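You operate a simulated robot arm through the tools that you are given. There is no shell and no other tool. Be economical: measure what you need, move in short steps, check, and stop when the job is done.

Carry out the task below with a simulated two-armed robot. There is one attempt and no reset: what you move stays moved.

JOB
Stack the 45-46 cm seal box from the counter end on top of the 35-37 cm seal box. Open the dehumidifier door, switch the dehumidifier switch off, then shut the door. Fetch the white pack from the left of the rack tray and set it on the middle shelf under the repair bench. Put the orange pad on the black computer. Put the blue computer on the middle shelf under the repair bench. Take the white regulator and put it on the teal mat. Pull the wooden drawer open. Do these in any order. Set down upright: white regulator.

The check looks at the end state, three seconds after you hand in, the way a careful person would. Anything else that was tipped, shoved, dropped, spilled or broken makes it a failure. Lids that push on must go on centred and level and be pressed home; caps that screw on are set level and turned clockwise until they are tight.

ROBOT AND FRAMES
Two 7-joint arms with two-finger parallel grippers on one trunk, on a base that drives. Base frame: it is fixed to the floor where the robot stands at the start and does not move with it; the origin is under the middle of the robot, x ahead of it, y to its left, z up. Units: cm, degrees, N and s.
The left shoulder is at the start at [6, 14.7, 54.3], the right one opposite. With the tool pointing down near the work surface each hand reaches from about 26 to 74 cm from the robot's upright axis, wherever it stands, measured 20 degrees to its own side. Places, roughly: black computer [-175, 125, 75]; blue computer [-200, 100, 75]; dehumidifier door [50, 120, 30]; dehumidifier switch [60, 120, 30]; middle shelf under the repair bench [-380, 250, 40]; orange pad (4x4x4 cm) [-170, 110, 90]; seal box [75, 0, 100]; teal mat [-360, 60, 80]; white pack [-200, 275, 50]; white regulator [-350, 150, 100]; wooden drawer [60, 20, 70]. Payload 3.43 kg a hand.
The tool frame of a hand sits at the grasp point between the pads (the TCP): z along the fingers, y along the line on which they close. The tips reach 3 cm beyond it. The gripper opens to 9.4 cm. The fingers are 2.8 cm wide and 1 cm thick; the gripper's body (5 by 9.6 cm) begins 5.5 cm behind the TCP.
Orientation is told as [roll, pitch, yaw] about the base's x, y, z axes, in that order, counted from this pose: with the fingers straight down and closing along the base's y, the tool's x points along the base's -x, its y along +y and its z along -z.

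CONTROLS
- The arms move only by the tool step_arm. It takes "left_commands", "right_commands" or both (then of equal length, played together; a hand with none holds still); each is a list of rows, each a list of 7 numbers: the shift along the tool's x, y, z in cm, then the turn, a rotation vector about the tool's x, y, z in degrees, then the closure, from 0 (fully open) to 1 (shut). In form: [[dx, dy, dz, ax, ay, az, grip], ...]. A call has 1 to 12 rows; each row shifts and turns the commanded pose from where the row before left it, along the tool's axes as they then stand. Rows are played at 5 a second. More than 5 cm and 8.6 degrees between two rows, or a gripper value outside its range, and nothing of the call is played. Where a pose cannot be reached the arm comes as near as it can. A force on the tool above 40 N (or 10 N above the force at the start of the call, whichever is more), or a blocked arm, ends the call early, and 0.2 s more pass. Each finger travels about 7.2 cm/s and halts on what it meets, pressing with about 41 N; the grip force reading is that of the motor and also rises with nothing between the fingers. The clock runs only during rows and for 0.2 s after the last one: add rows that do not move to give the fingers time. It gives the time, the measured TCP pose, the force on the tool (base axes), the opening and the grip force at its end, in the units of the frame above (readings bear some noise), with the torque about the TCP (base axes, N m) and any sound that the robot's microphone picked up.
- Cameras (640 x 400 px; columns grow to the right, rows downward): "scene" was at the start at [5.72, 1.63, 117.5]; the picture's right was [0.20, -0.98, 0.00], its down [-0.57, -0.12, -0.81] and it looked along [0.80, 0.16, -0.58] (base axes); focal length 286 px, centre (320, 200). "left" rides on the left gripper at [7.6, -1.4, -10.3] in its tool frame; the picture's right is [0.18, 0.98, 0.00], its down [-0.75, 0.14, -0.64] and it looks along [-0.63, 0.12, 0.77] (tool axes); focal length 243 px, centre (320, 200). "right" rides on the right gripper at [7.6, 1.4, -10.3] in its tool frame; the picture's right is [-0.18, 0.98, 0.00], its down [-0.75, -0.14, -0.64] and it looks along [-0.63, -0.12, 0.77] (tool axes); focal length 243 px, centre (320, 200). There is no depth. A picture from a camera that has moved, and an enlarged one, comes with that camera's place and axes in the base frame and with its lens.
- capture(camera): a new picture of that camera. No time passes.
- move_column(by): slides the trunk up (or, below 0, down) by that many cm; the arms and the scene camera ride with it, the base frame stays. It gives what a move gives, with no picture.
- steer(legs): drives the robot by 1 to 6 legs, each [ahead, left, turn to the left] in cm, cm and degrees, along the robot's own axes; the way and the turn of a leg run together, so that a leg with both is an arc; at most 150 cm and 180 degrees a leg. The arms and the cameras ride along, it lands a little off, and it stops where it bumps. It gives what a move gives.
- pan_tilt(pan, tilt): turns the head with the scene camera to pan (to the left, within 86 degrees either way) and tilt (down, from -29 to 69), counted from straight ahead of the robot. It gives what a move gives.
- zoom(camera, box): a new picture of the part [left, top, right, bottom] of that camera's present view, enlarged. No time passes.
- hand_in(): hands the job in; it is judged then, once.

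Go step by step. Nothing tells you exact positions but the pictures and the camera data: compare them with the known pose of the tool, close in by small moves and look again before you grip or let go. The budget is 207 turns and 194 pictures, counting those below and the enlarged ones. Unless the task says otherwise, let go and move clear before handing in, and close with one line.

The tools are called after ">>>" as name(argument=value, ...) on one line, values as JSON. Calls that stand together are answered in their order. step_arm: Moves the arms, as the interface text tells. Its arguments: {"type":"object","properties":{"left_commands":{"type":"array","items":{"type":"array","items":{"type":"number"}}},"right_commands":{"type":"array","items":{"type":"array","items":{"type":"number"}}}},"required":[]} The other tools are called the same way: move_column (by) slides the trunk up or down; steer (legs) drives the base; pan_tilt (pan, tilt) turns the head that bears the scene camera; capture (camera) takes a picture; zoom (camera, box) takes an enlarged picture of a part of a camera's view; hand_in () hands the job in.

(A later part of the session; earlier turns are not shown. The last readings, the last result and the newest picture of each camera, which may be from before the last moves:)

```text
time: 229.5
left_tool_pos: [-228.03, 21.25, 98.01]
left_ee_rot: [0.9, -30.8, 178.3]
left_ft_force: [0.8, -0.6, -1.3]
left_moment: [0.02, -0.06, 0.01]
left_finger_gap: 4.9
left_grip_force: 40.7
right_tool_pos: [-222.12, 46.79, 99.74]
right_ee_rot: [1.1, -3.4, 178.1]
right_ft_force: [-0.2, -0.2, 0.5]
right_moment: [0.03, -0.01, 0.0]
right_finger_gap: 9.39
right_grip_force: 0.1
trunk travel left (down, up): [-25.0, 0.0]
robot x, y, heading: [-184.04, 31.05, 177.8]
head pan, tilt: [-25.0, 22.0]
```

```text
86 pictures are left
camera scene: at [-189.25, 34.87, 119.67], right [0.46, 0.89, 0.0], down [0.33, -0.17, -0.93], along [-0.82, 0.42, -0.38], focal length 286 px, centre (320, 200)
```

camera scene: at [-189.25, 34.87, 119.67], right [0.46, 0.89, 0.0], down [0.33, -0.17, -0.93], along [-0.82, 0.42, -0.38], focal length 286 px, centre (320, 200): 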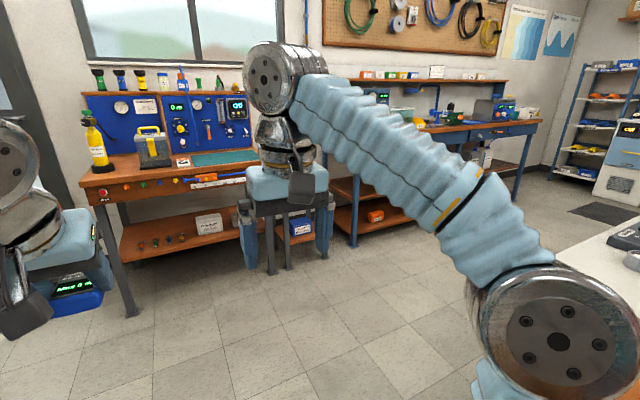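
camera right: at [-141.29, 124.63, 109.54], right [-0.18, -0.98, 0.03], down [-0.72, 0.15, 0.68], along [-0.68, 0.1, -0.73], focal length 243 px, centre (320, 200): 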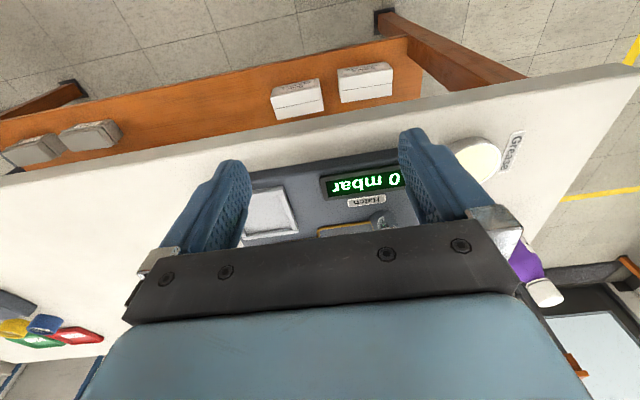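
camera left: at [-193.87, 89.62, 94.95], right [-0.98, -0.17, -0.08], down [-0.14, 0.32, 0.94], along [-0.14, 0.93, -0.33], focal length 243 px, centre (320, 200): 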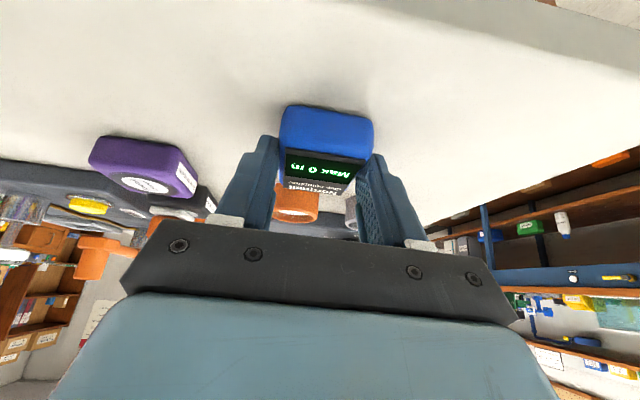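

I see bench 1 (blue panel, teal mat) on the left and the blue-legged repair bench to the right with shelves below. I'll drive over for a closer look.

>>> steer(legs=[[80, 0, 2], [0, -140, 0]])

>>> pan_tilt(pan=-15, tilt=28)

>>> capture(camera="scene")

```text
time: 240.4
left_tool_pos: [-306.88, 163.04, 98.08]
left_ee_rot: [0.8, -30.9, 180.1]
left_ft_force: [0.4, 0.0, -2.0]
left_moment: [0.0, -0.03, -0.01]
left_finger_gap: 4.9
left_grip_force: 40.6
right_tool_pos: [-301.86, 188.7, 99.7]
right_ee_rot: [1.1, -3.3, 179.8]
right_ft_force: [0.0, 0.5, -0.5]
right_moment: [-0.03, -0.01, 0.02]
right_finger_gap: 9.41
right_grip_force: 0.1
trunk travel left (down, up): [-25.0, 0.0]
robot x, y, heading: [-262.98, 173.74, 179.5]
head pan, tilt: [-25.0, 22.0]
```

```text
time: 241.1
left_tool_pos: [-306.86, 162.96, 97.91]
left_ee_rot: [0.9, -30.9, 180.0]
left_ft_force: [0.3, -0.2, -1.1]
left_moment: [-0.01, -0.02, 0.0]
left_finger_gap: 4.91
left_grip_force: 41.2
right_tool_pos: [-301.83, 188.73, 99.59]
right_ee_rot: [1.0, -3.4, 179.8]
right_ft_force: [0.3, -0.1, 0.2]
right_moment: [0.03, 0.0, 0.0]
right_finger_gap: 9.41
right_grip_force: 0.2
trunk travel left (down, up): [-25.0, 0.0]
robot x, y, heading: [-263.5, 173.7, 179.3]
head pan, tilt: [-15.0, 28.0]
```

```text
85 pictures are left
camera scene: at [-268.96, 176.2, 118.71], right [0.27, 0.96, 0.0], down [0.45, -0.13, -0.88], along [-0.85, 0.24, -0.47], focal length 286 px, centre (320, 200)
```

scene: 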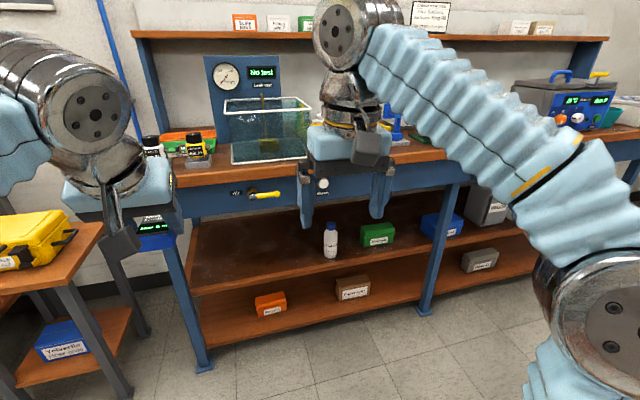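

The repair bench's middle shelf is at z≈44.8, front edge x≈-352, clear around y 160–190. I position there and lower the trunk.

>>> steer(legs=[[28, -9, 0.5]])

>>> move_column(by=-25)

>>> pan_tilt(pan=10, tilt=38)

>>> step_arm(left_commands=[[1.5, 0, 4, 0, 0, 0, 1], [1.5, 0, 4, 0, 0, 0, 1], [1.5, 0, 4, 0, 0, 0, 1], [1.5, 0, 4, 0, 0, 0, 1]])

>>> capture(camera="scene")

>>> capture(camera="left")

```text
time: 243.2
left_tool_pos: [-334.53, 171.85, 97.99]
left_ee_rot: [0.8, -30.9, -179.6]
left_ft_force: [-0.4, 0.0, -1.1]
left_moment: [0.0, -0.01, 0.05]
left_finger_gap: 4.9
left_grip_force: 41.1
right_tool_pos: [-329.73, 197.65, 99.75]
right_ee_rot: [1.1, -3.5, -179.7]
right_ft_force: [-0.9, 0.2, 0.9]
right_moment: [-0.01, 0.01, 0.03]
right_finger_gap: 9.4
right_grip_force: 0.0
trunk travel left (down, up): [-25.0, 0.0]
robot x, y, heading: [-291.0, 183.51, 180.1]
head pan, tilt: [-15.0, 28.0]
```

```text
time: 245.7
left_tool_pos: [-334.49, 171.98, 73.0]
left_ee_rot: [0.8, -30.9, -179.6]
left_ft_force: [0.5, 0.4, -2.4]
left_moment: [-0.01, -0.03, 0.05]
left_finger_gap: 4.89
left_grip_force: 41.1
right_tool_pos: [-329.78, 197.59, 74.66]
right_ee_rot: [1.1, -3.4, -179.6]
right_ft_force: [-0.2, 1.1, -0.1]
right_moment: [0.0, 0.01, -0.01]
right_finger_gap: 9.37
right_grip_force: 0.0
trunk travel left (down, up): [0.0, 25.0]
robot x, y, heading: [-290.78, 182.85, 180.1]
head pan, tilt: [-15.0, 28.0]
```

```text
time: 246.6
left_tool_pos: [-334.54, 171.93, 73.05]
left_ee_rot: [0.8, -30.9, -179.6]
left_ft_force: [-0.5, 0.4, -1.1]
left_moment: [0.02, -0.04, 0.01]
left_finger_gap: 4.92
left_grip_force: 41.2
right_tool_pos: [-329.75, 197.71, 74.81]
right_ee_rot: [1.0, -3.4, -179.8]
right_ft_force: [0.5, -0.4, 0.5]
right_moment: [-0.03, 0.0, -0.06]
right_finger_gap: 9.42
right_grip_force: 0.1
trunk travel left (down, up): [0.0, 25.0]
robot x, y, heading: [-290.66, 183.2, 179.9]
head pan, tilt: [10.0, 38.0]
```

```text
time: 247.6
left_tool_pos: [-337.66, 171.52, 56.3]
left_ee_rot: [0.9, -30.8, -179.6]
left_ft_force: [1.1, -0.2, -0.8]
left_moment: [0.0, 0.0, 0.01]
left_finger_gap: 4.92
left_grip_force: 41.1
right_tool_pos: [-329.75, 197.76, 74.65]
right_ee_rot: [1.1, -3.4, -179.7]
right_ft_force: [-0.1, 0.2, 0.9]
right_moment: [-0.02, -0.01, 0.02]
right_finger_gap: 9.43
right_grip_force: 0.1
trunk travel left (down, up): [0.0, 25.0]
robot x, y, heading: [-290.63, 183.12, 179.8]
head pan, tilt: [10.0, 38.0]
```

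```text
84 pictures are left
camera scene: at [-296.42, 181.5, 92.16], right [-0.17, 0.98, 0.0], down [0.61, 0.11, -0.79], along [-0.78, -0.14, -0.62], focal length 286 px, centre (320, 200)
```

scene: 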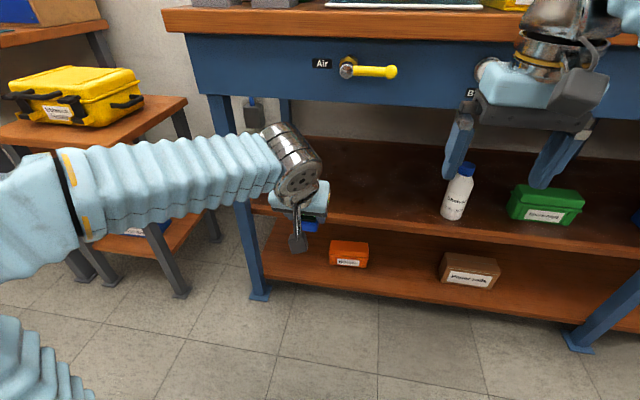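

```text
83 pictures are left
camera left: at [-325.96, 173.3, 61.18], right [0.17, -0.98, -0.08], down [-0.31, -0.13, 0.94], along [-0.93, -0.14, -0.33], focal length 243 px, centre (320, 200)
```

left: 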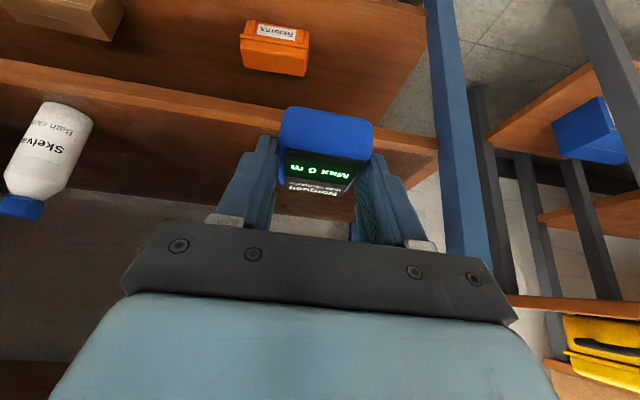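

Lower to z 51 in front of the shelf, drive 8 cm in, then check.

>>> step_arm(left_commands=[[1.3, 0, 2.2, 0, 0, 0, 1], [1.3, 0, 2.1, 0, 0, 0, 1]])

>>> steer(legs=[[8, 0, 0]])

>>> step_arm(left_commands=[[-3.1, 0, 1.85, 0, 0, 0, 1], [-3.1, 0, 1.85, 0, 0, 0, 1], [-3.1, 0, 1.85, 0, 0, 0, 1], [0, 0, 0, 0, 0, 0, 1]])

>>> capture(camera="left")

>>> capture(camera="scene")

```text
time: 248.2
left_tool_pos: [-337.57, 171.55, 51.29]
left_ee_rot: [0.7, -30.9, -179.6]
left_ft_force: [0.4, 0.6, -0.8]
left_moment: [-0.01, 0.0, -0.02]
left_finger_gap: 4.92
left_grip_force: 40.7
right_tool_pos: [-329.74, 197.68, 74.8]
right_ee_rot: [1.0, -3.4, -179.6]
right_ft_force: [-0.4, 0.6, 0.6]
right_moment: [-0.04, 0.03, -0.02]
right_finger_gap: 9.38
right_grip_force: 0.0
trunk travel left (down, up): [0.0, 25.0]
robot x, y, heading: [-290.99, 183.39, 180.2]
head pan, tilt: [10.0, 38.0]
```

```text
time: 249.3
left_tool_pos: [-345.47, 171.43, 51.17]
left_ee_rot: [0.8, -30.9, -179.4]
left_ft_force: [-0.5, -0.6, -1.0]
left_moment: [0.0, -0.05, -0.01]
left_finger_gap: 4.92
left_grip_force: 41.6
right_tool_pos: [-337.76, 197.66, 74.69]
right_ee_rot: [1.1, -3.5, -179.6]
right_ft_force: [-0.3, -0.1, 0.3]
right_moment: [-0.01, -0.01, -0.02]
right_finger_gap: 9.41
right_grip_force: 0.1
trunk travel left (down, up): [0.0, 25.0]
robot x, y, heading: [-299.37, 183.11, -179.8]
head pan, tilt: [10.0, 38.0]
```

```text
time: 250.3
left_tool_pos: [-356.53, 171.15, 51.27]
left_ee_rot: [0.8, -30.9, -179.6]
left_ft_force: [0.6, -1.3, -1.0]
left_moment: [-0.01, -0.02, 0.02]
left_finger_gap: 4.87
left_grip_force: 40.9
right_tool_pos: [-337.79, 197.51, 74.78]
right_ee_rot: [1.0, -3.4, -179.5]
right_ft_force: [-0.5, -0.1, 0.7]
right_moment: [0.01, -0.01, 0.05]
right_finger_gap: 9.42
right_grip_force: 0.0
trunk travel left (down, up): [0.0, 25.0]
robot x, y, heading: [-299.09, 183.15, -179.7]
head pan, tilt: [10.0, 38.0]
```

```text
82 pictures are left
camera left: at [-344.92, 172.88, 56.24], right [0.17, -0.98, -0.08], down [-0.32, -0.13, 0.94], along [-0.93, -0.14, -0.33], focal length 243 px, centre (320, 200)
```

left: 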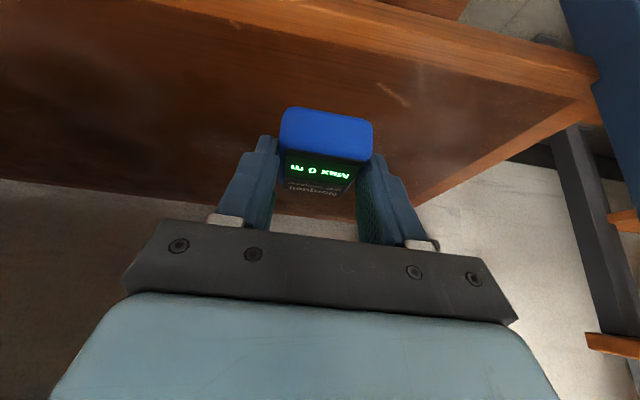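

```text
81 pictures are left
camera scene: at [-304.5, 181.49, 92.16], right [-0.17, 0.98, 0.0], down [0.61, 0.11, -0.79], along [-0.78, -0.14, -0.62], focal length 286 px, centre (320, 200)
```

scene: 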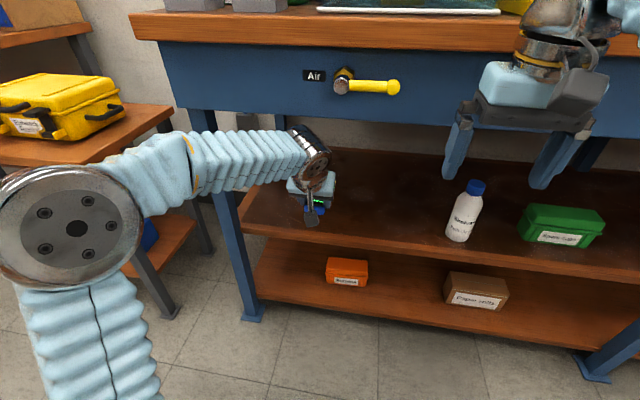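

Over the shelf. A bit lower and deeper, then small steps to contact.

>>> step_arm(left_commands=[[0.5, 0, 0.86, 0, 0, 0, 1], [-1.7, 0, 1.03, 0, 0, 0, 1], [0.15, 0, 0.26, 0, 0, 0, 1], [0.15, 0, 0.26, 0, 0, 0, 1], [0.15, 0, 0.26, 0, 0, 0, 1], [0, 0, 0, 0, 0, 0, 1]])

>>> capture(camera="left")

```text
time: 251.7
left_tool_pos: [-358.42, 171.16, 49.4]
left_ee_rot: [0.8, -30.8, -179.5]
left_ft_force: [0.0, 0.1, -0.9]
left_moment: [-0.01, -0.01, 0.01]
left_finger_gap: 4.89
left_grip_force: 40.9
right_tool_pos: [-337.9, 197.56, 74.72]
right_ee_rot: [1.1, -3.4, -179.6]
right_ft_force: [0.4, -1.0, 0.1]
right_moment: [-0.01, -0.03, -0.04]
right_finger_gap: 9.36
right_grip_force: 0.1
trunk travel left (down, up): [0.0, 25.0]
robot x, y, heading: [-299.49, 183.18, -179.7]
head pan, tilt: [10.0, 38.0]
```

```text
80 pictures are left
camera left: at [-346.75, 172.88, 54.26], right [0.17, -0.98, -0.08], down [-0.32, -0.13, 0.94], along [-0.93, -0.14, -0.33], focal length 243 px, centre (320, 200)
```

left: 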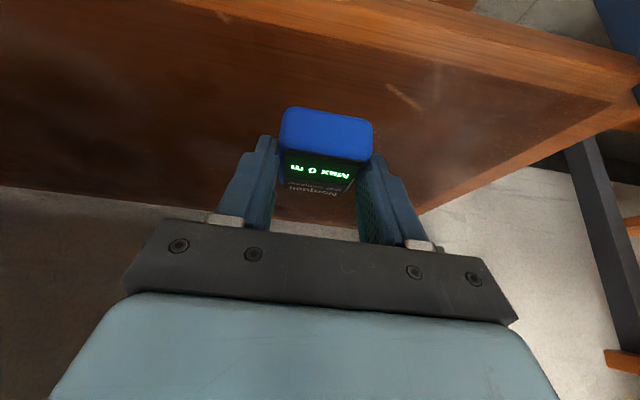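

>>> step_arm(left_commands=[[0.13, 0, 0.21, 0, 0, 0, 1], [0.13, 0, 0.21, 0, 0, 0, 1], [0.13, 0, 0.21, 0, 0, 0, 1], [0, 0, 0, 0, 0, 0, 1]])

```text
time: 252.7
left_tool_pos: [-358.33, 171.14, 48.7]
left_ee_rot: [0.7, -30.9, -179.5]
left_ft_force: [1.1, 0.1, -1.3]
left_moment: [-0.01, -0.03, -0.01]
left_finger_gap: 4.92
left_grip_force: 41.3
right_tool_pos: [-337.8, 197.55, 74.72]
right_ee_rot: [1.1, -3.3, -179.5]
right_ft_force: [0.3, -0.3, 0.4]
right_moment: [0.01, 0.02, -0.01]
right_finger_gap: 9.43
right_grip_force: 0.1
trunk travel left (down, up): [0.0, 25.0]
robot x, y, heading: [-299.62, 183.8, -179.9]
head pan, tilt: [10.0, 38.0]
```

>>> step_arm(left_commands=[[0.13, 0, 0.21, 0, 0, 0, 1], [0.13, 0, 0.21, 0, 0, 0, 1], [0.13, 0, 0.21, 0, 0, 0, 1], [0.13, 0, 0.21, 0, 0, 0, 1], [0, 0, 0, 0, 0, 0, 1]])

>>> zoom(camera="scene", box=[230, 120, 430, 245])

```text
time: 253.9
left_tool_pos: [-358.38, 171.15, 47.7]
left_ee_rot: [0.8, -30.9, -179.4]
left_ft_force: [-0.1, -0.3, -0.9]
left_moment: [-0.01, -0.03, 0.03]
left_finger_gap: 4.94
left_grip_force: 41.3
right_tool_pos: [-337.9, 197.56, 74.72]
right_ee_rot: [1.1, -3.5, -179.7]
right_ft_force: [-0.5, -0.9, -0.1]
right_moment: [0.01, 0.0, -0.01]
right_finger_gap: 9.39
right_grip_force: 0.0
trunk travel left (down, up): [0.0, 25.0]
robot x, y, heading: [-299.58, 183.12, -180.0]
head pan, tilt: [10.0, 38.0]
```

```text
3.20 times, centred on (330, 182) of scene
camera zoom: at [-304.5, 181.49, 92.16], right [-0.17, 0.98, 0.0], down [0.61, 0.11, -0.79], along [-0.78, -0.14, -0.62], focal length 916 px, centre (288, 256)
```

zoom: 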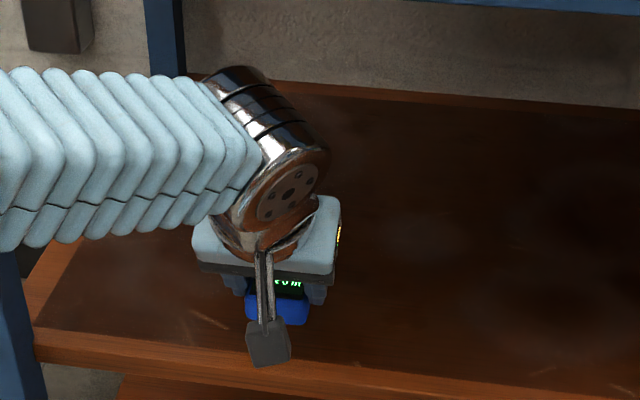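

>>> step_arm(left_commands=[[0.1, 0, 0.17, 0, 0, 0, 1], [0.1, 0, 0.17, 0, 0, 0, 1], [0.1, 0, 0.17, 0, 0, 0, 1], [0.1, 0, 0.17, 0, 0, 0, 1], [0.1, 0, 0.17, 0, 0, 0, 1], [0, 0, 0, 0, 0, 0, 1]])

```text
time: 255.3
left_tool_pos: [-358.4, 171.13, 46.6]
left_ee_rot: [0.8, -30.8, -179.5]
left_ft_force: [0.2, 0.4, -2.4]
left_moment: [0.0, -0.03, 0.01]
left_finger_gap: 4.91
left_grip_force: 41.3
right_tool_pos: [-337.82, 197.6, 74.63]
right_ee_rot: [1.1, -3.4, -179.7]
right_ft_force: [0.0, 0.7, -0.2]
right_moment: [0.0, 0.02, 0.01]
right_finger_gap: 9.43
right_grip_force: 0.0
trunk travel left (down, up): [0.0, 25.0]
robot x, y, heading: [-299.04, 183.48, -179.7]
head pan, tilt: [10.0, 38.0]
```

>>> step_arm(left_commands=[[0.13, 0, 0.21, 0, 0, 0, 1], [0.13, 0, 0.21, 0, 0, 0, 1], [0.13, 0, 0.21, 0, 0, 0, 1], [0.13, 0, 0.21, 0, 0, 0, 1], [0.13, 0, 0.21, 0, 0, 0, 1], [0.13, 0, 0.21, 0, 0, 0, 1], [0, 0, 0, 0, 0, 0, 1]])

>>> capture(camera="left")

```text
time: 256.9
left_tool_pos: [-358.46, 171.21, 45.04]
left_ee_rot: [0.8, -30.9, -179.5]
left_ft_force: [0.0, 0.2, -0.5]
left_moment: [0.05, -0.03, 0.02]
left_finger_gap: 4.88
left_grip_force: 40.9
right_tool_pos: [-337.85, 197.55, 74.69]
right_ee_rot: [1.1, -3.5, -179.5]
right_ft_force: [-0.1, -0.5, -0.5]
right_moment: [0.01, -0.01, 0.01]
right_finger_gap: 9.38
right_grip_force: 0.0
trunk travel left (down, up): [0.0, 25.0]
robot x, y, heading: [-299.12, 183.28, -180.1]
head pan, tilt: [10.0, 38.0]
```

```text
78 pictures are left
camera left: at [-346.7, 172.94, 50.09], right [0.17, -0.98, -0.08], down [-0.32, -0.13, 0.94], along [-0.93, -0.14, -0.33], focal length 243 px, centre (320, 200)
```

left: 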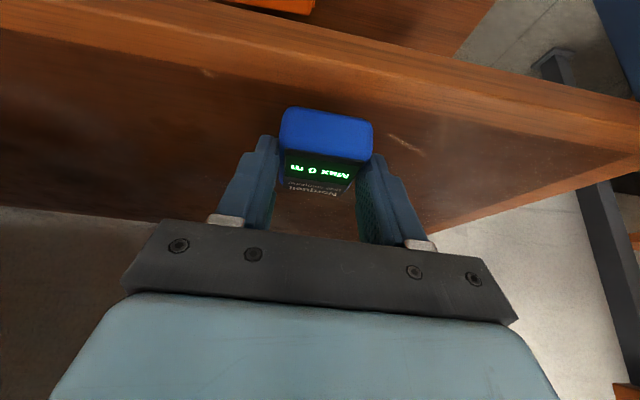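

No contact yet: the shelf must be lower (≈40) and its edge further back (≈-357). I raise slightly, drive 6 cm deeper, and continue.

>>> step_arm(left_commands=[[-0.5, 0, -0.86, 0, 0, 0, 1]])

>>> steer(legs=[[6, 0, 0]])

>>> capture(camera="left")

>>> zoom(camera="scene", box=[190, 100, 430, 250])

```text
time: 257.3
left_tool_pos: [-358.39, 171.4, 46.17]
left_ee_rot: [0.9, -30.9, -179.5]
left_ft_force: [0.3, 0.0, -1.6]
left_moment: [0.03, 0.0, -0.02]
left_finger_gap: 4.93
left_grip_force: 40.5
right_tool_pos: [-337.83, 197.51, 74.65]
right_ee_rot: [1.2, -3.5, -179.5]
right_ft_force: [0.3, 0.1, 0.9]
right_moment: [-0.01, 0.02, 0.0]
right_finger_gap: 9.4
right_grip_force: 0.0
trunk travel left (down, up): [0.0, 25.0]
robot x, y, heading: [-299.43, 183.46, -179.7]
head pan, tilt: [10.0, 38.0]
```

```text
time: 258.2
left_tool_pos: [-364.33, 171.22, 46.17]
left_ee_rot: [0.8, -30.9, -179.6]
left_ft_force: [-1.0, -0.4, -1.3]
left_moment: [0.01, -0.04, 0.03]
left_finger_gap: 4.93
left_grip_force: 41.1
right_tool_pos: [-343.87, 197.53, 74.67]
right_ee_rot: [1.1, -3.4, -179.6]
right_ft_force: [-0.4, -0.4, -0.1]
right_moment: [0.0, 0.01, -0.03]
right_finger_gap: 9.4
right_grip_force: 0.1
trunk travel left (down, up): [0.0, 25.0]
robot x, y, heading: [-305.05, 183.02, -180.0]
head pan, tilt: [10.0, 38.0]
```

```text
77 pictures are left
camera left: at [-352.68, 172.97, 51.08], right [0.17, -0.98, -0.08], down [-0.32, -0.14, 0.94], along [-0.93, -0.14, -0.33], focal length 243 px, centre (320, 200)
```

left: 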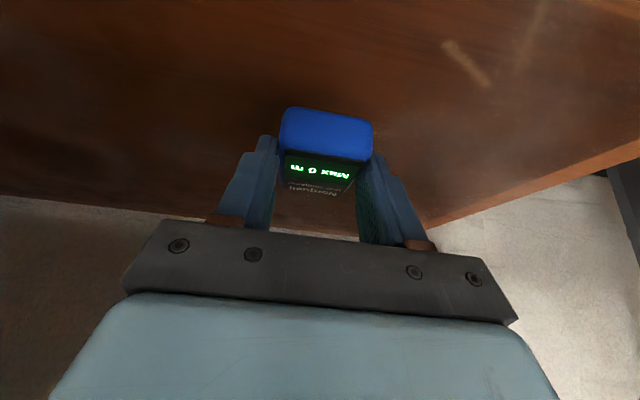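

```text
2.67 times, centred on (310, 175) of scene
camera zoom: at [-310.52, 181.48, 92.16], right [-0.17, 0.98, 0.0], down [0.61, 0.11, -0.79], along [-0.78, -0.14, -0.62], focal length 763 px, centre (347, 267)
```

zoom: 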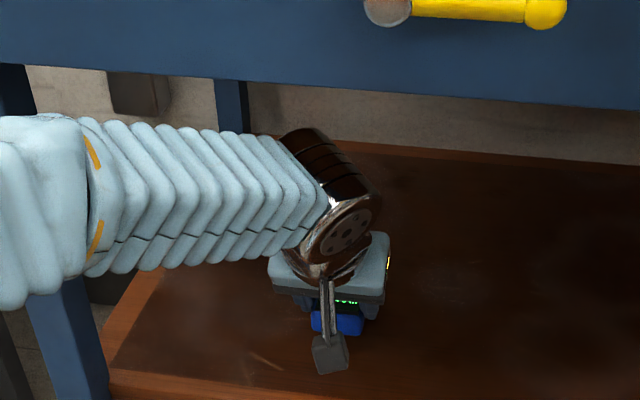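

Clearly over the shelf now. Lowering in small steps until contact.

>>> step_arm(left_commands=[[0.3, 0, 0.5, 0, 0, 0, 1], [0.25, 0, 0.43, 0, 0, 0, 1], [0.1, 0, 0.17, 0, 0, 0, 1], [0.1, 0, 0.17, 0, 0, 0, 1], [0.1, 0, 0.17, 0, 0, 0, 1], [0.1, 0, 0.17, 0, 0, 0, 1], [0.1, 0, 0.17, 0, 0, 0, 1]])

```text
time: 259.9
left_tool_pos: [-364.36, 171.21, 44.04]
left_ee_rot: [0.7, -31.0, -179.6]
left_ft_force: [-0.2, 0.0, -1.5]
left_moment: [0.05, -0.03, 0.0]
left_finger_gap: 4.9
left_grip_force: 41.3
right_tool_pos: [-343.88, 197.63, 74.68]
right_ee_rot: [1.1, -3.4, -179.6]
right_ft_force: [0.3, 0.2, 0.4]
right_moment: [0.01, -0.01, 0.02]
right_finger_gap: 9.4
right_grip_force: 0.0
trunk travel left (down, up): [0.0, 25.0]
robot x, y, heading: [-305.04, 182.84, -180.1]
head pan, tilt: [10.0, 38.0]
```

>>> step_arm(left_commands=[[0.1, 0, 0.17, 0, 0, 0, 1], [0.1, 0, 0.17, 0, 0, 0, 1], [0.1, 0, 0.17, 0, 0, 0, 1], [0.1, 0, 0.17, 0, 0, 0, 1], [0.1, 0, 0.17, 0, 0, 0, 1], [0.1, 0, 0.17, 0, 0, 0, 1], [0.1, 0, 0.17, 0, 0, 0, 1], [0.1, 0, 0.17, 0, 0, 0, 1], [0.1, 0, 0.17, 0, 0, 0, 1]])

>>> capture(camera="left")

```text
time: 261.0
left_tool_pos: [-364.49, 171.22, 43.71]
left_ee_rot: [0.5, -31.6, -179.3]
left_ft_force: [1.7, -0.2, 17.3]
left_moment: [-0.27, -0.32, 0.02]
left_finger_gap: 4.92
left_grip_force: 41.1
right_tool_pos: [-343.65, 197.6, 74.67]
right_ee_rot: [1.1, -3.4, -179.6]
right_ft_force: [0.2, -0.7, 0.1]
right_moment: [-0.01, -0.01, -0.01]
right_finger_gap: 9.4
right_grip_force: 0.0
trunk travel left (down, up): [0.0, 25.0]
robot x, y, heading: [-305.06, 183.28, -179.9]
head pan, tilt: [10.0, 38.0]
stopped in row 5 (left hand): the force on the tool passed its limit at 43 N (the readings are from after the stop); the commanded pose is now the measured one
```

```text
75 pictures are left
camera left: at [-352.82, 172.91, 48.49], right [0.17, -0.98, -0.09], down [-0.3, -0.14, 0.94], along [-0.94, -0.14, -0.32], focal length 243 px, centre (320, 200)
```

left: 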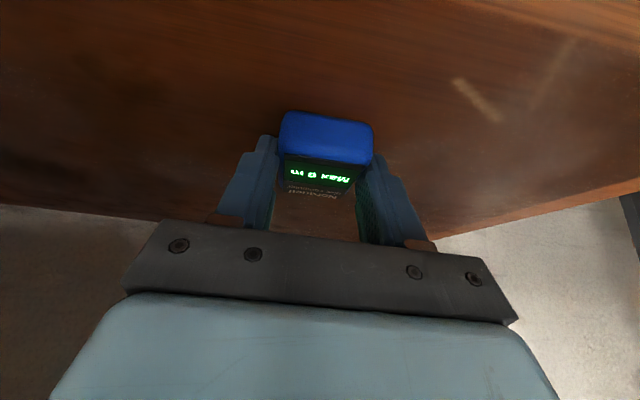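

Contact at shelf z≈39.8. Relieve, release, rise and back out.

>>> step_arm(left_commands=[[-0.15, 0, -0.25, 0, 0, 0, 1], [0, 0, 0, 0, 0, 0, 0.6], [0, 0, 0, 0, 0, 0, 0.2], [0, 0, 0, 0, 0, 0, 0], [0, 0, 0, 0, 0, 0, 0], [-1.03, 0, -1.71, 0, 0, 0, 0], [-1.5, 0, -2.6, 0, 0, 0, 0], [3.4, 0, -2.06, 0, 0, 0, 0], [3.4, 0, -2.06, 0, 0, 0, 0]])

>>> steer(legs=[[-25, 0, 0]])

>>> capture(camera="scene")

```text
time: 263.0
left_tool_pos: [-356.81, 171.24, 48.74]
left_ee_rot: [0.7, -31.3, -179.5]
left_ft_force: [-1.0, 0.6, -0.1]
left_moment: [-0.04, 0.03, 0.0]
left_finger_gap: 9.4
left_grip_force: 0.1
right_tool_pos: [-343.89, 197.55, 74.6]
right_ee_rot: [1.1, -3.4, -179.6]
right_ft_force: [0.2, 0.3, 0.3]
right_moment: [-0.01, -0.01, 0.0]
right_finger_gap: 9.41
right_grip_force: 0.1
trunk travel left (down, up): [0.0, 25.0]
robot x, y, heading: [-305.24, 183.08, -180.0]
head pan, tilt: [10.0, 38.0]
```

```text
time: 264.9
left_tool_pos: [-331.85, 171.19, 48.66]
left_ee_rot: [0.5, -31.3, -179.2]
left_ft_force: [0.8, -0.3, 0.6]
left_moment: [-0.01, 0.0, -0.02]
left_finger_gap: 9.38
left_grip_force: 0.1
right_tool_pos: [-319.14, 197.52, 74.75]
right_ee_rot: [1.2, -3.4, -179.3]
right_ft_force: [0.5, 0.5, -0.4]
right_moment: [0.02, -0.01, 0.03]
right_finger_gap: 9.38
right_grip_force: 0.1
trunk travel left (down, up): [0.0, 25.0]
robot x, y, heading: [-280.1, 182.47, -180.0]
head pan, tilt: [10.0, 38.0]
```

```text
74 pictures are left
camera scene: at [-285.71, 181.53, 92.16], right [-0.18, 0.98, 0.0], down [0.61, 0.11, -0.79], along [-0.78, -0.14, -0.62], focal length 286 px, centre (320, 200)
```

scene: 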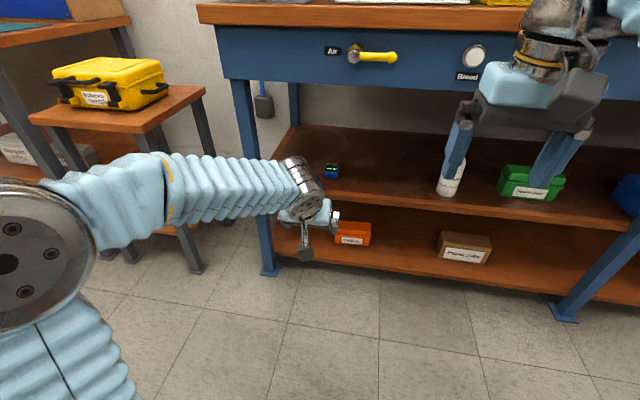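

The blue computer stands on the shelf. Next the white regulator: raise the trunk and look at the bench tops.

>>> move_column(by=25)

>>> pan_tilt(pan=15, tilt=20)

>>> capture(camera="scene")

```text
time: 267.4
left_tool_pos: [-331.99, 171.16, 73.79]
left_ee_rot: [0.6, -31.4, -179.2]
left_ft_force: [1.0, 0.1, 1.1]
left_moment: [0.01, -0.02, 0.02]
left_finger_gap: 9.4
left_grip_force: 0.0
right_tool_pos: [-319.19, 197.49, 99.78]
right_ee_rot: [1.2, -3.5, -179.5]
right_ft_force: [0.1, -0.1, 0.1]
right_moment: [-0.03, -0.01, 0.0]
right_finger_gap: 9.39
right_grip_force: 0.2
trunk travel left (down, up): [-25.0, 0.0]
robot x, y, heading: [-280.1, 183.57, -179.7]
head pan, tilt: [10.0, 38.0]
```

```text
time: 268.2
left_tool_pos: [-332.03, 171.24, 73.84]
left_ee_rot: [0.6, -31.4, -179.2]
left_ft_force: [0.2, 0.5, 0.6]
left_moment: [-0.01, -0.02, -0.01]
left_finger_gap: 9.4
left_grip_force: 0.0
right_tool_pos: [-319.18, 197.6, 99.7]
right_ee_rot: [1.1, -3.4, -179.3]
right_ft_force: [-0.2, 0.4, 0.1]
right_moment: [-0.01, 0.0, -0.05]
right_finger_gap: 9.4
right_grip_force: 0.0
trunk travel left (down, up): [-25.0, 0.0]
robot x, y, heading: [-280.42, 183.27, -179.5]
head pan, tilt: [15.0, 20.0]
```

```text
73 pictures are left
camera scene: at [-286.2, 180.62, 119.99], right [-0.26, 0.96, 0.0], down [0.33, 0.09, -0.94], along [-0.91, -0.25, -0.34], focal length 286 px, centre (320, 200)
```

scene: 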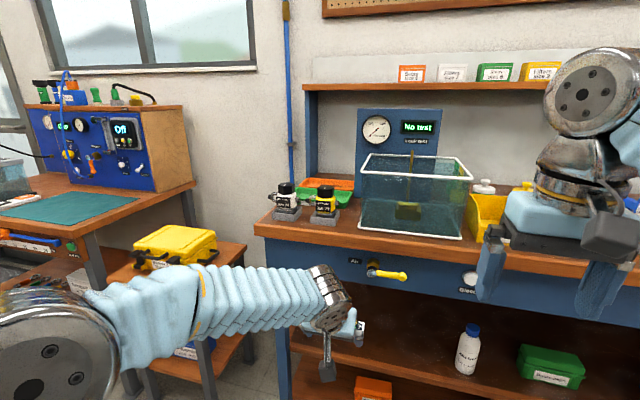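

>>> zoom(camera="scene", box=[240, 150, 400, 250])

>>> zoom(camera="scene", box=[0, 80, 260, 242])

```text
4.00 times, centred on (320, 200) of scene
camera zoom: at [-286.2, 180.62, 119.99], right [-0.26, 0.96, 0.0], down [0.33, 0.09, -0.94], along [-0.91, -0.25, -0.34], focal length 1144 px, centre (320, 200)
```

zoom: 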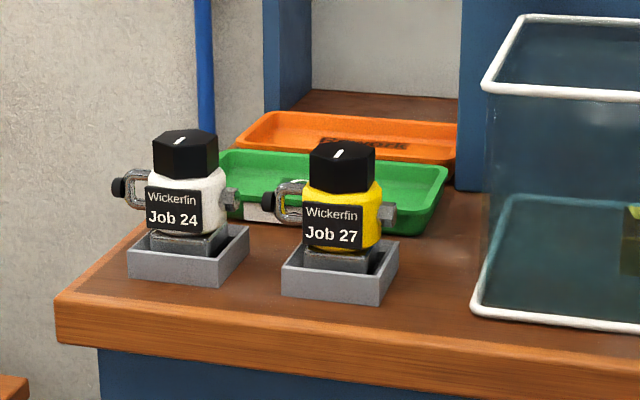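

```text
2.46 times, centred on (130, 161) of scene
camera zoom: at [-286.2, 180.62, 119.99], right [-0.26, 0.96, 0.0], down [0.33, 0.09, -0.94], along [-0.91, -0.25, -0.34], focal length 704 px, centre (788, 296)
```

zoom: 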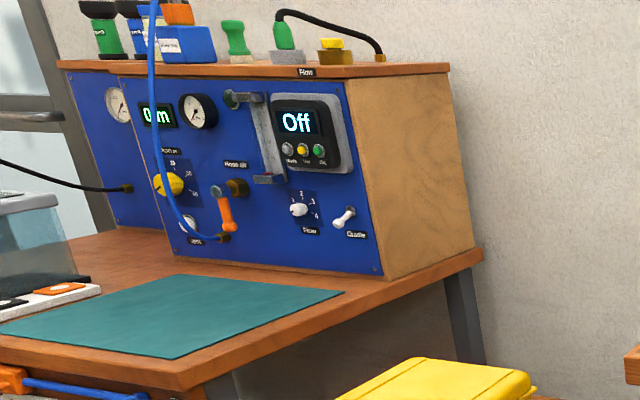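

The white regulator (Job 24) stands in a grey cradle near [-358, 152], cap top ≈97.5. I raise the left hand and strafe to it.

>>> step_arm(left_commands=[[-0.75, 0, -4.11, 0, 0, 0, 0], [-0.75, 0, -4.11, 0, 0, 0, 0], [-0.75, 0, -4.11, 0, 0, 0, 0], [-0.75, 0, -4.11, 0, 0, 0, 0], [-0.75, 0, -4.11, 0, 0, 0, 0], [-0.75, 0, -4.11, 0, 0, 0, 0], [-0.75, 0, -4.11, 0, 0, 0, 0], [-0.75, 0, -4.11, 0, 0, 0, 0]])

>>> steer(legs=[[0, 19, -0.5], [25, 0, 0]])

>>> capture(camera="left")

>>> capture(camera="scene")

```text
time: 270.0
left_tool_pos: [-319.92, 171.48, 105.08]
left_ee_rot: [0.5, -31.3, -179.2]
left_ft_force: [-0.5, -0.3, 0.6]
left_moment: [0.02, 0.01, -0.01]
left_finger_gap: 9.41
left_grip_force: 0.1
right_tool_pos: [-319.16, 197.48, 99.68]
right_ee_rot: [1.1, -3.4, -179.4]
right_ft_force: [-0.2, 0.3, -0.4]
right_moment: [-0.02, -0.02, -0.02]
right_finger_gap: 9.41
right_grip_force: 0.1
trunk travel left (down, up): [-25.0, 0.0]
robot x, y, heading: [-280.59, 183.6, -179.7]
head pan, tilt: [15.0, 20.0]
```

```text
time: 273.0
left_tool_pos: [-344.38, 152.97, 104.91]
left_ee_rot: [0.6, -31.2, -179.7]
left_ft_force: [0.8, 0.5, 0.1]
left_moment: [0.0, 0.04, -0.03]
left_finger_gap: 9.4
left_grip_force: 0.0
right_tool_pos: [-343.25, 178.97, 99.64]
right_ee_rot: [1.1, -3.4, -179.9]
right_ft_force: [0.4, 0.5, 0.1]
right_moment: [0.0, 0.01, 0.01]
right_finger_gap: 9.38
right_grip_force: 0.1
trunk travel left (down, up): [-25.0, 0.0]
robot x, y, heading: [-304.77, 164.33, 179.8]
head pan, tilt: [15.0, 20.0]
```

```text
70 pictures are left
camera left: at [-332.66, 154.56, 109.87], right [0.17, -0.98, -0.09], down [-0.31, -0.14, 0.94], along [-0.94, -0.13, -0.33], focal length 243 px, centre (320, 200)
```

left: 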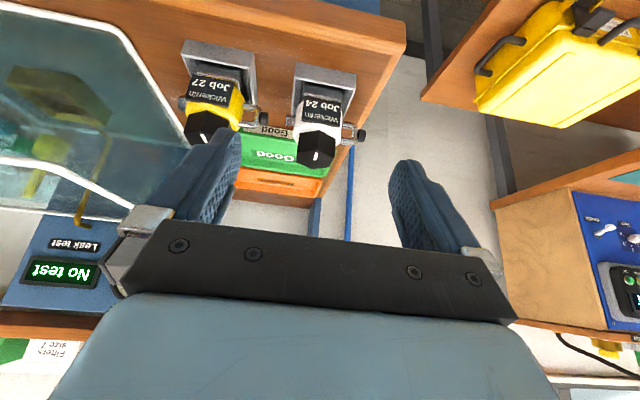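

```text
69 pictures are left
camera scene: at [-310.51, 161.75, 120.0], right [-0.25, 0.97, 0.0], down [0.33, 0.09, -0.94], along [-0.91, -0.24, -0.34], focal length 286 px, centre (320, 200)
```

scene: 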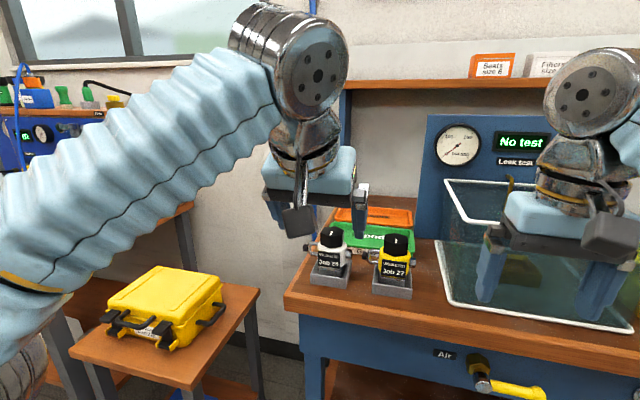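

Cap centre ≈[-354, 152.4, top 97.8]; the yoke sits just below the cap on the left. I move above it with fingers partly closed and take a close look.

>>> step_arm(left_commands=[[-1.9, 0.23, 2.4, 0, 0, 0, 0.33], [-1.9, 0.23, 2.4, 0, 0, 0, 0.33], [-1.9, 0.23, 2.3, 0, 0, 0, 0.33], [0, 0, 0, 0, 0, 0, 0.33]])

>>> zoom(camera="left", box=[160, 0, 480, 200])

>>> zoom(camera="scene", box=[240, 160, 440, 310])

```text
time: 274.0
left_tool_pos: [-353.11, 152.21, 101.89]
left_ee_rot: [0.6, -31.4, -179.7]
left_ft_force: [-0.1, -0.1, -0.9]
left_moment: [-0.02, -0.02, 0.0]
left_finger_gap: 6.32
left_grip_force: 0.0
right_tool_pos: [-343.22, 179.0, 99.73]
right_ee_rot: [1.1, -3.4, -179.9]
right_ft_force: [-0.4, -0.4, 0.7]
right_moment: [0.0, -0.02, 0.02]
right_finger_gap: 9.4
right_grip_force: 0.0
trunk travel left (down, up): [-25.0, 0.0]
robot x, y, heading: [-304.32, 164.57, 179.6]
head pan, tilt: [15.0, 20.0]
```

```text
2.00 times, centred on (320, 100) of left
camera zoom: at [-341.39, 153.86, 106.75], right [0.17, -0.98, -0.09], down [-0.31, -0.14, 0.94], along [-0.94, -0.13, -0.33], focal length 485 px, centre (320, 400)
```

zoom: 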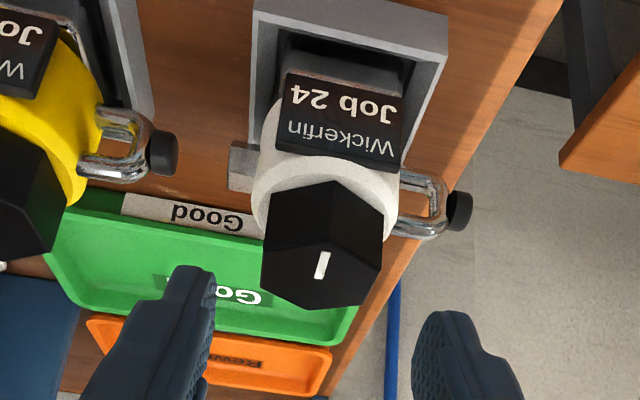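

```text
2.67 times, centred on (340, 235) of scene
camera zoom: at [-310.54, 161.76, 120.0], right [-0.25, 0.97, 0.0], down [0.33, 0.09, -0.94], along [-0.91, -0.24, -0.34], focal length 763 px, centre (267, 107)
```

zoom: 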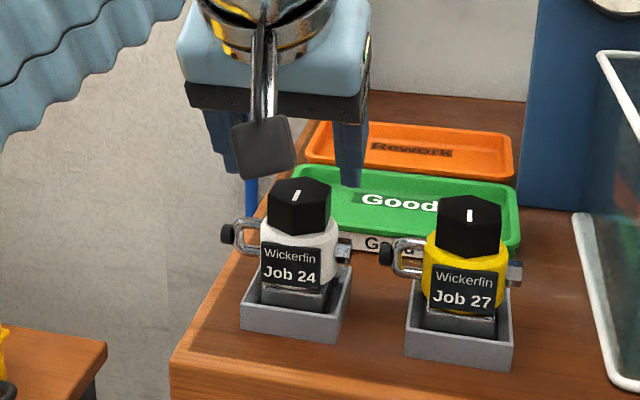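

The cap's flats face ±y — good for this grip. Lower 3.4 cm and close on the cap.

>>> step_arm(left_commands=[[0.93, -0.15, 1.43, 0, 0, 0, 0.33], [0.93, -0.15, 1.43, 0, 0, 0, 0.33], [0, 0, 0, 0, 0, 0, 0.5], [0, 0, 0, 0, 0, 0, 0.7], [0, 0, 0, 0, 0, 0, 1], [0, 0, 0, 0, 0, 0, 1], [0, 0, 0, 0, 0, 0, 1]])

>>> capture(camera="left")

>>> zoom(camera="scene", box=[240, 160, 440, 310])

```text
time: 275.6
left_tool_pos: [-352.88, 152.45, 98.56]
left_ee_rot: [0.6, -31.3, -179.7]
left_ft_force: [0.7, -3.8, 3.3]
left_moment: [-0.16, 0.11, 0.18]
left_finger_gap: 4.09
left_grip_force: 41.0
right_tool_pos: [-343.28, 178.83, 99.83]
right_ee_rot: [1.1, -3.4, -179.9]
right_ft_force: [-0.1, -0.3, -0.3]
right_moment: [0.01, -0.01, 0.02]
right_finger_gap: 9.38
right_grip_force: 0.0
trunk travel left (down, up): [-25.0, 0.0]
robot x, y, heading: [-304.4, 164.48, 179.5]
head pan, tilt: [15.0, 20.0]
```

```text
66 pictures are left
camera left: at [-341.17, 154.11, 103.3], right [0.17, -0.98, -0.09], down [-0.31, -0.14, 0.94], along [-0.94, -0.13, -0.33], focal length 243 px, centre (320, 200)
```

left: 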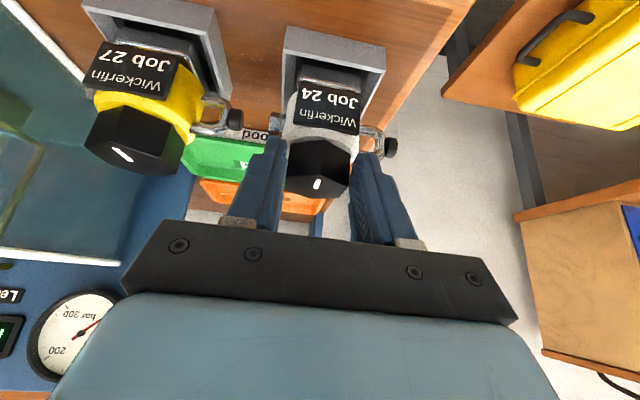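

```text
2.67 times, centred on (340, 235) of scene
camera zoom: at [-310.5, 161.72, 120.0], right [-0.25, 0.97, 0.0], down [0.33, 0.09, -0.94], along [-0.91, -0.24, -0.34], focal length 763 px, centre (267, 107)
```

zoom: 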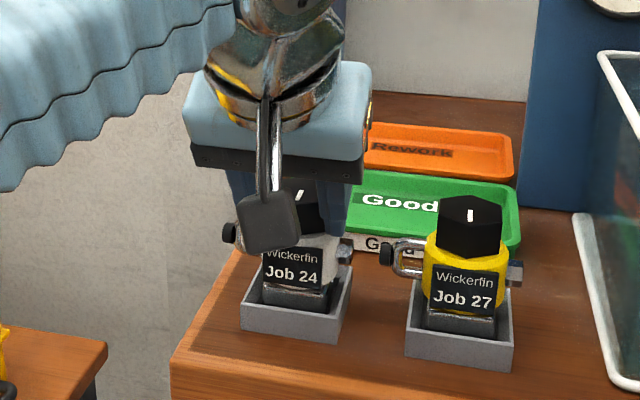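

Gripped on the cap. Lift 4 cm straight out of the cradle.

>>> step_arm(left_commands=[[-0.52, 0, -0.86, 0, 0, 0, 1], [-0.78, 0, -1.28, 0, 0, 0, 1], [-0.78, 0, -1.28, 0, 0, 0, 1], [0, 0, 0, 0, 0, 0, 1]])

>>> zoom(camera="scene", box=[240, 160, 440, 310])

```text
time: 276.6
left_tool_pos: [-353.15, 152.42, 102.52]
left_ee_rot: [0.7, -31.3, -179.9]
left_ft_force: [0.2, -0.7, -5.7]
left_moment: [0.01, -0.17, 0.01]
left_finger_gap: 4.09
left_grip_force: 41.1
right_tool_pos: [-343.24, 178.99, 99.68]
right_ee_rot: [1.1, -3.4, -179.9]
right_ft_force: [0.1, -0.3, 0.0]
right_moment: [0.02, 0.02, 0.0]
right_finger_gap: 9.4
right_grip_force: 0.1
trunk travel left (down, up): [-25.0, 0.0]
robot x, y, heading: [-304.68, 164.36, 179.5]
head pan, tilt: [15.0, 20.0]
```

```text
2.67 times, centred on (340, 235) of scene
camera zoom: at [-310.55, 161.75, 120.0], right [-0.25, 0.97, 0.0], down [0.33, 0.09, -0.94], along [-0.91, -0.24, -0.34], focal length 763 px, centre (267, 107)
```

zoom: 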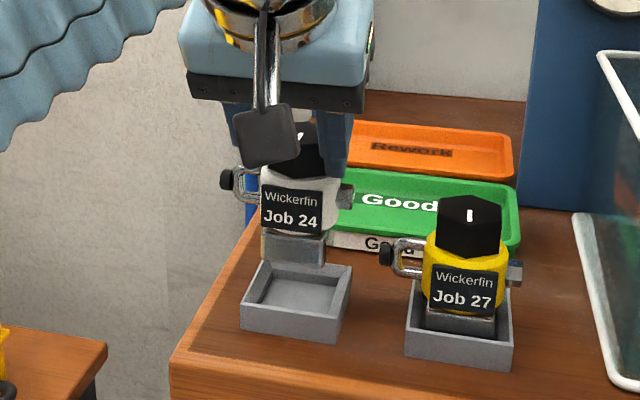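

The regulator is out and clear. Backing off and strafing to the bench with the teal mat.

>>> steer(legs=[[-40, 0, 0.3], [0, 87, 0]])

>>> pan_tilt(pan=0, tilt=28)

>>> capture(camera="scene")

>>> capture(camera="left")

```text
time: 283.2
left_tool_pos: [-312.98, 66.59, 102.6]
left_ee_rot: [0.6, -31.4, -179.1]
left_ft_force: [0.5, 0.6, -5.4]
left_moment: [0.03, -0.16, 0.01]
left_finger_gap: 4.09
left_grip_force: 41.0
right_tool_pos: [-303.48, 93.19, 99.8]
right_ee_rot: [1.1, -3.5, -179.3]
right_ft_force: [-0.5, -0.5, 1.2]
right_moment: [0.0, 0.04, -0.01]
right_finger_gap: 9.44
right_grip_force: 0.1
trunk travel left (down, up): [-25.0, 0.0]
robot x, y, heading: [-264.55, 78.88, -179.7]
head pan, tilt: [15.0, 20.0]
```

```text
time: 283.9
left_tool_pos: [-312.96, 66.64, 102.48]
left_ee_rot: [0.7, -31.3, -179.0]
left_ft_force: [-0.2, -0.6, -5.1]
left_moment: [0.01, -0.14, 0.0]
left_finger_gap: 4.07
left_grip_force: 41.1
right_tool_pos: [-303.47, 93.16, 99.76]
right_ee_rot: [1.1, -3.4, -179.3]
right_ft_force: [0.0, -0.6, 0.1]
right_moment: [0.01, 0.02, 0.02]
right_finger_gap: 9.42
right_grip_force: 0.0
trunk travel left (down, up): [-25.0, 0.0]
robot x, y, heading: [-265.03, 78.95, -179.4]
head pan, tilt: [0.0, 28.0]
```

```text
63 pictures are left
camera scene: at [-270.72, 78.83, 118.71], right [-0.01, 1.0, 0.0], down [0.47, 0.0, -0.88], along [-0.88, -0.01, -0.47], focal length 286 px, centre (320, 200)
```

scene: 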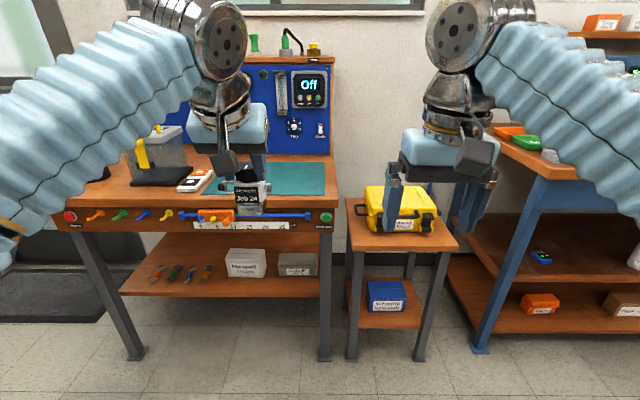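

```text
62 pictures are left
camera left: at [-301.25, 68.33, 107.31], right [0.18, -0.98, -0.09], down [-0.31, -0.14, 0.94], along [-0.93, -0.14, -0.33], focal length 243 px, centre (320, 200)
```

left: 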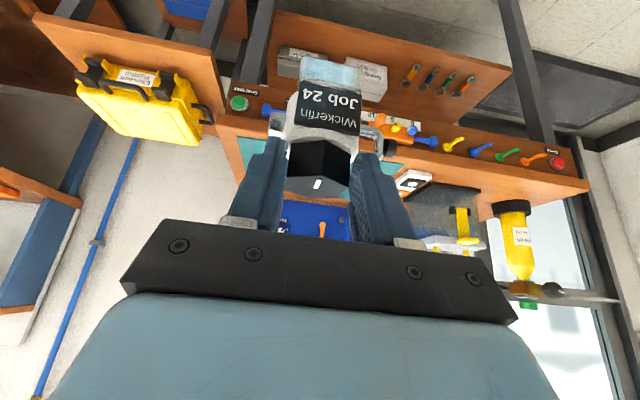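

The teal mat lies at about x -347…-374, y 44–79, z≈80. I'll drive 42 cm in and check above it.

>>> steer(legs=[[42, 0, -0.5]])

>>> step_arm(left_commands=[[-0.8, 0, 4.2, 0, 0, 0, 1], [-0.8, 0, 4.2, 0, 0, 0, 1], [0, 0, 0, 0, 0, 0, 1]])

>>> capture(camera="scene")

>>> capture(camera="left")

```text
time: 286.5
left_tool_pos: [-355.41, 66.62, 102.55]
left_ee_rot: [0.6, -31.3, -179.5]
left_ft_force: [-0.5, 0.6, -5.5]
left_moment: [0.03, -0.12, 0.02]
left_finger_gap: 4.07
left_grip_force: 41.0
right_tool_pos: [-345.83, 93.4, 99.71]
right_ee_rot: [1.2, -3.4, -179.5]
right_ft_force: [0.0, 0.2, -0.7]
right_moment: [0.02, -0.02, -0.02]
right_finger_gap: 9.42
right_grip_force: 0.0
trunk travel left (down, up): [-25.0, 0.0]
robot x, y, heading: [-307.07, 78.7, -180.1]
head pan, tilt: [0.0, 28.0]
```

```text
time: 287.3
left_tool_pos: [-361.44, 66.77, 96.04]
left_ee_rot: [0.5, -31.2, -179.6]
left_ft_force: [-0.1, 0.1, -5.2]
left_moment: [0.02, -0.17, -0.04]
left_finger_gap: 4.06
left_grip_force: 41.0
right_tool_pos: [-345.8, 93.31, 99.75]
right_ee_rot: [1.1, -3.4, -179.7]
right_ft_force: [0.9, 0.1, -0.6]
right_moment: [0.0, 0.0, -0.04]
right_finger_gap: 9.38
right_grip_force: 0.1
trunk travel left (down, up): [-25.0, 0.0]
robot x, y, heading: [-307.08, 78.85, -179.8]
head pan, tilt: [0.0, 28.0]
```

```text
61 pictures are left
camera scene: at [-313.19, 78.72, 118.71], right [0.0, 1.0, 0.0], down [0.47, 0.0, -0.88], along [-0.88, 0.0, -0.47], focal length 286 px, centre (320, 200)
```

scene: 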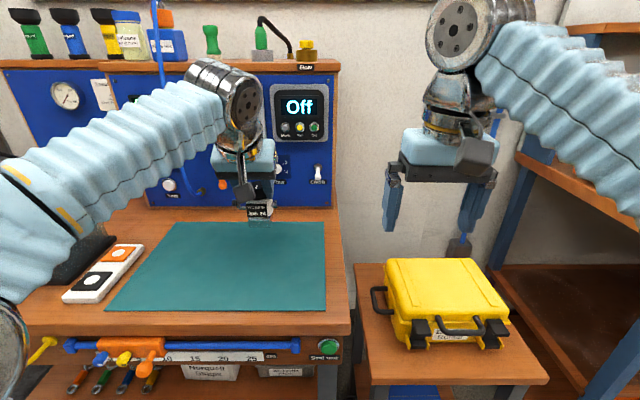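

```text
60 pictures are left
camera left: at [-349.61, 68.34, 100.89], right [0.17, -0.98, -0.09], down [-0.31, -0.14, 0.94], along [-0.94, -0.14, -0.33], focal length 243 px, centre (320, 200)
```

left: 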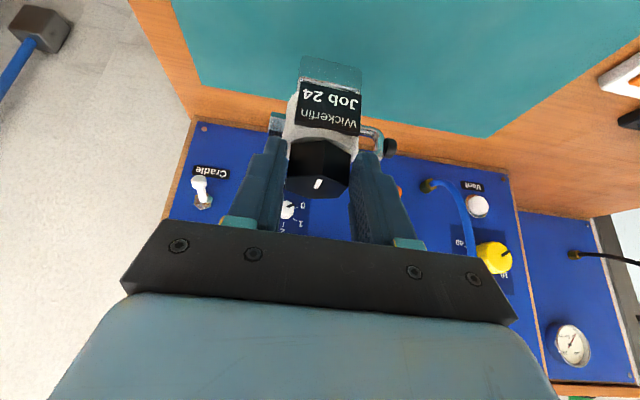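

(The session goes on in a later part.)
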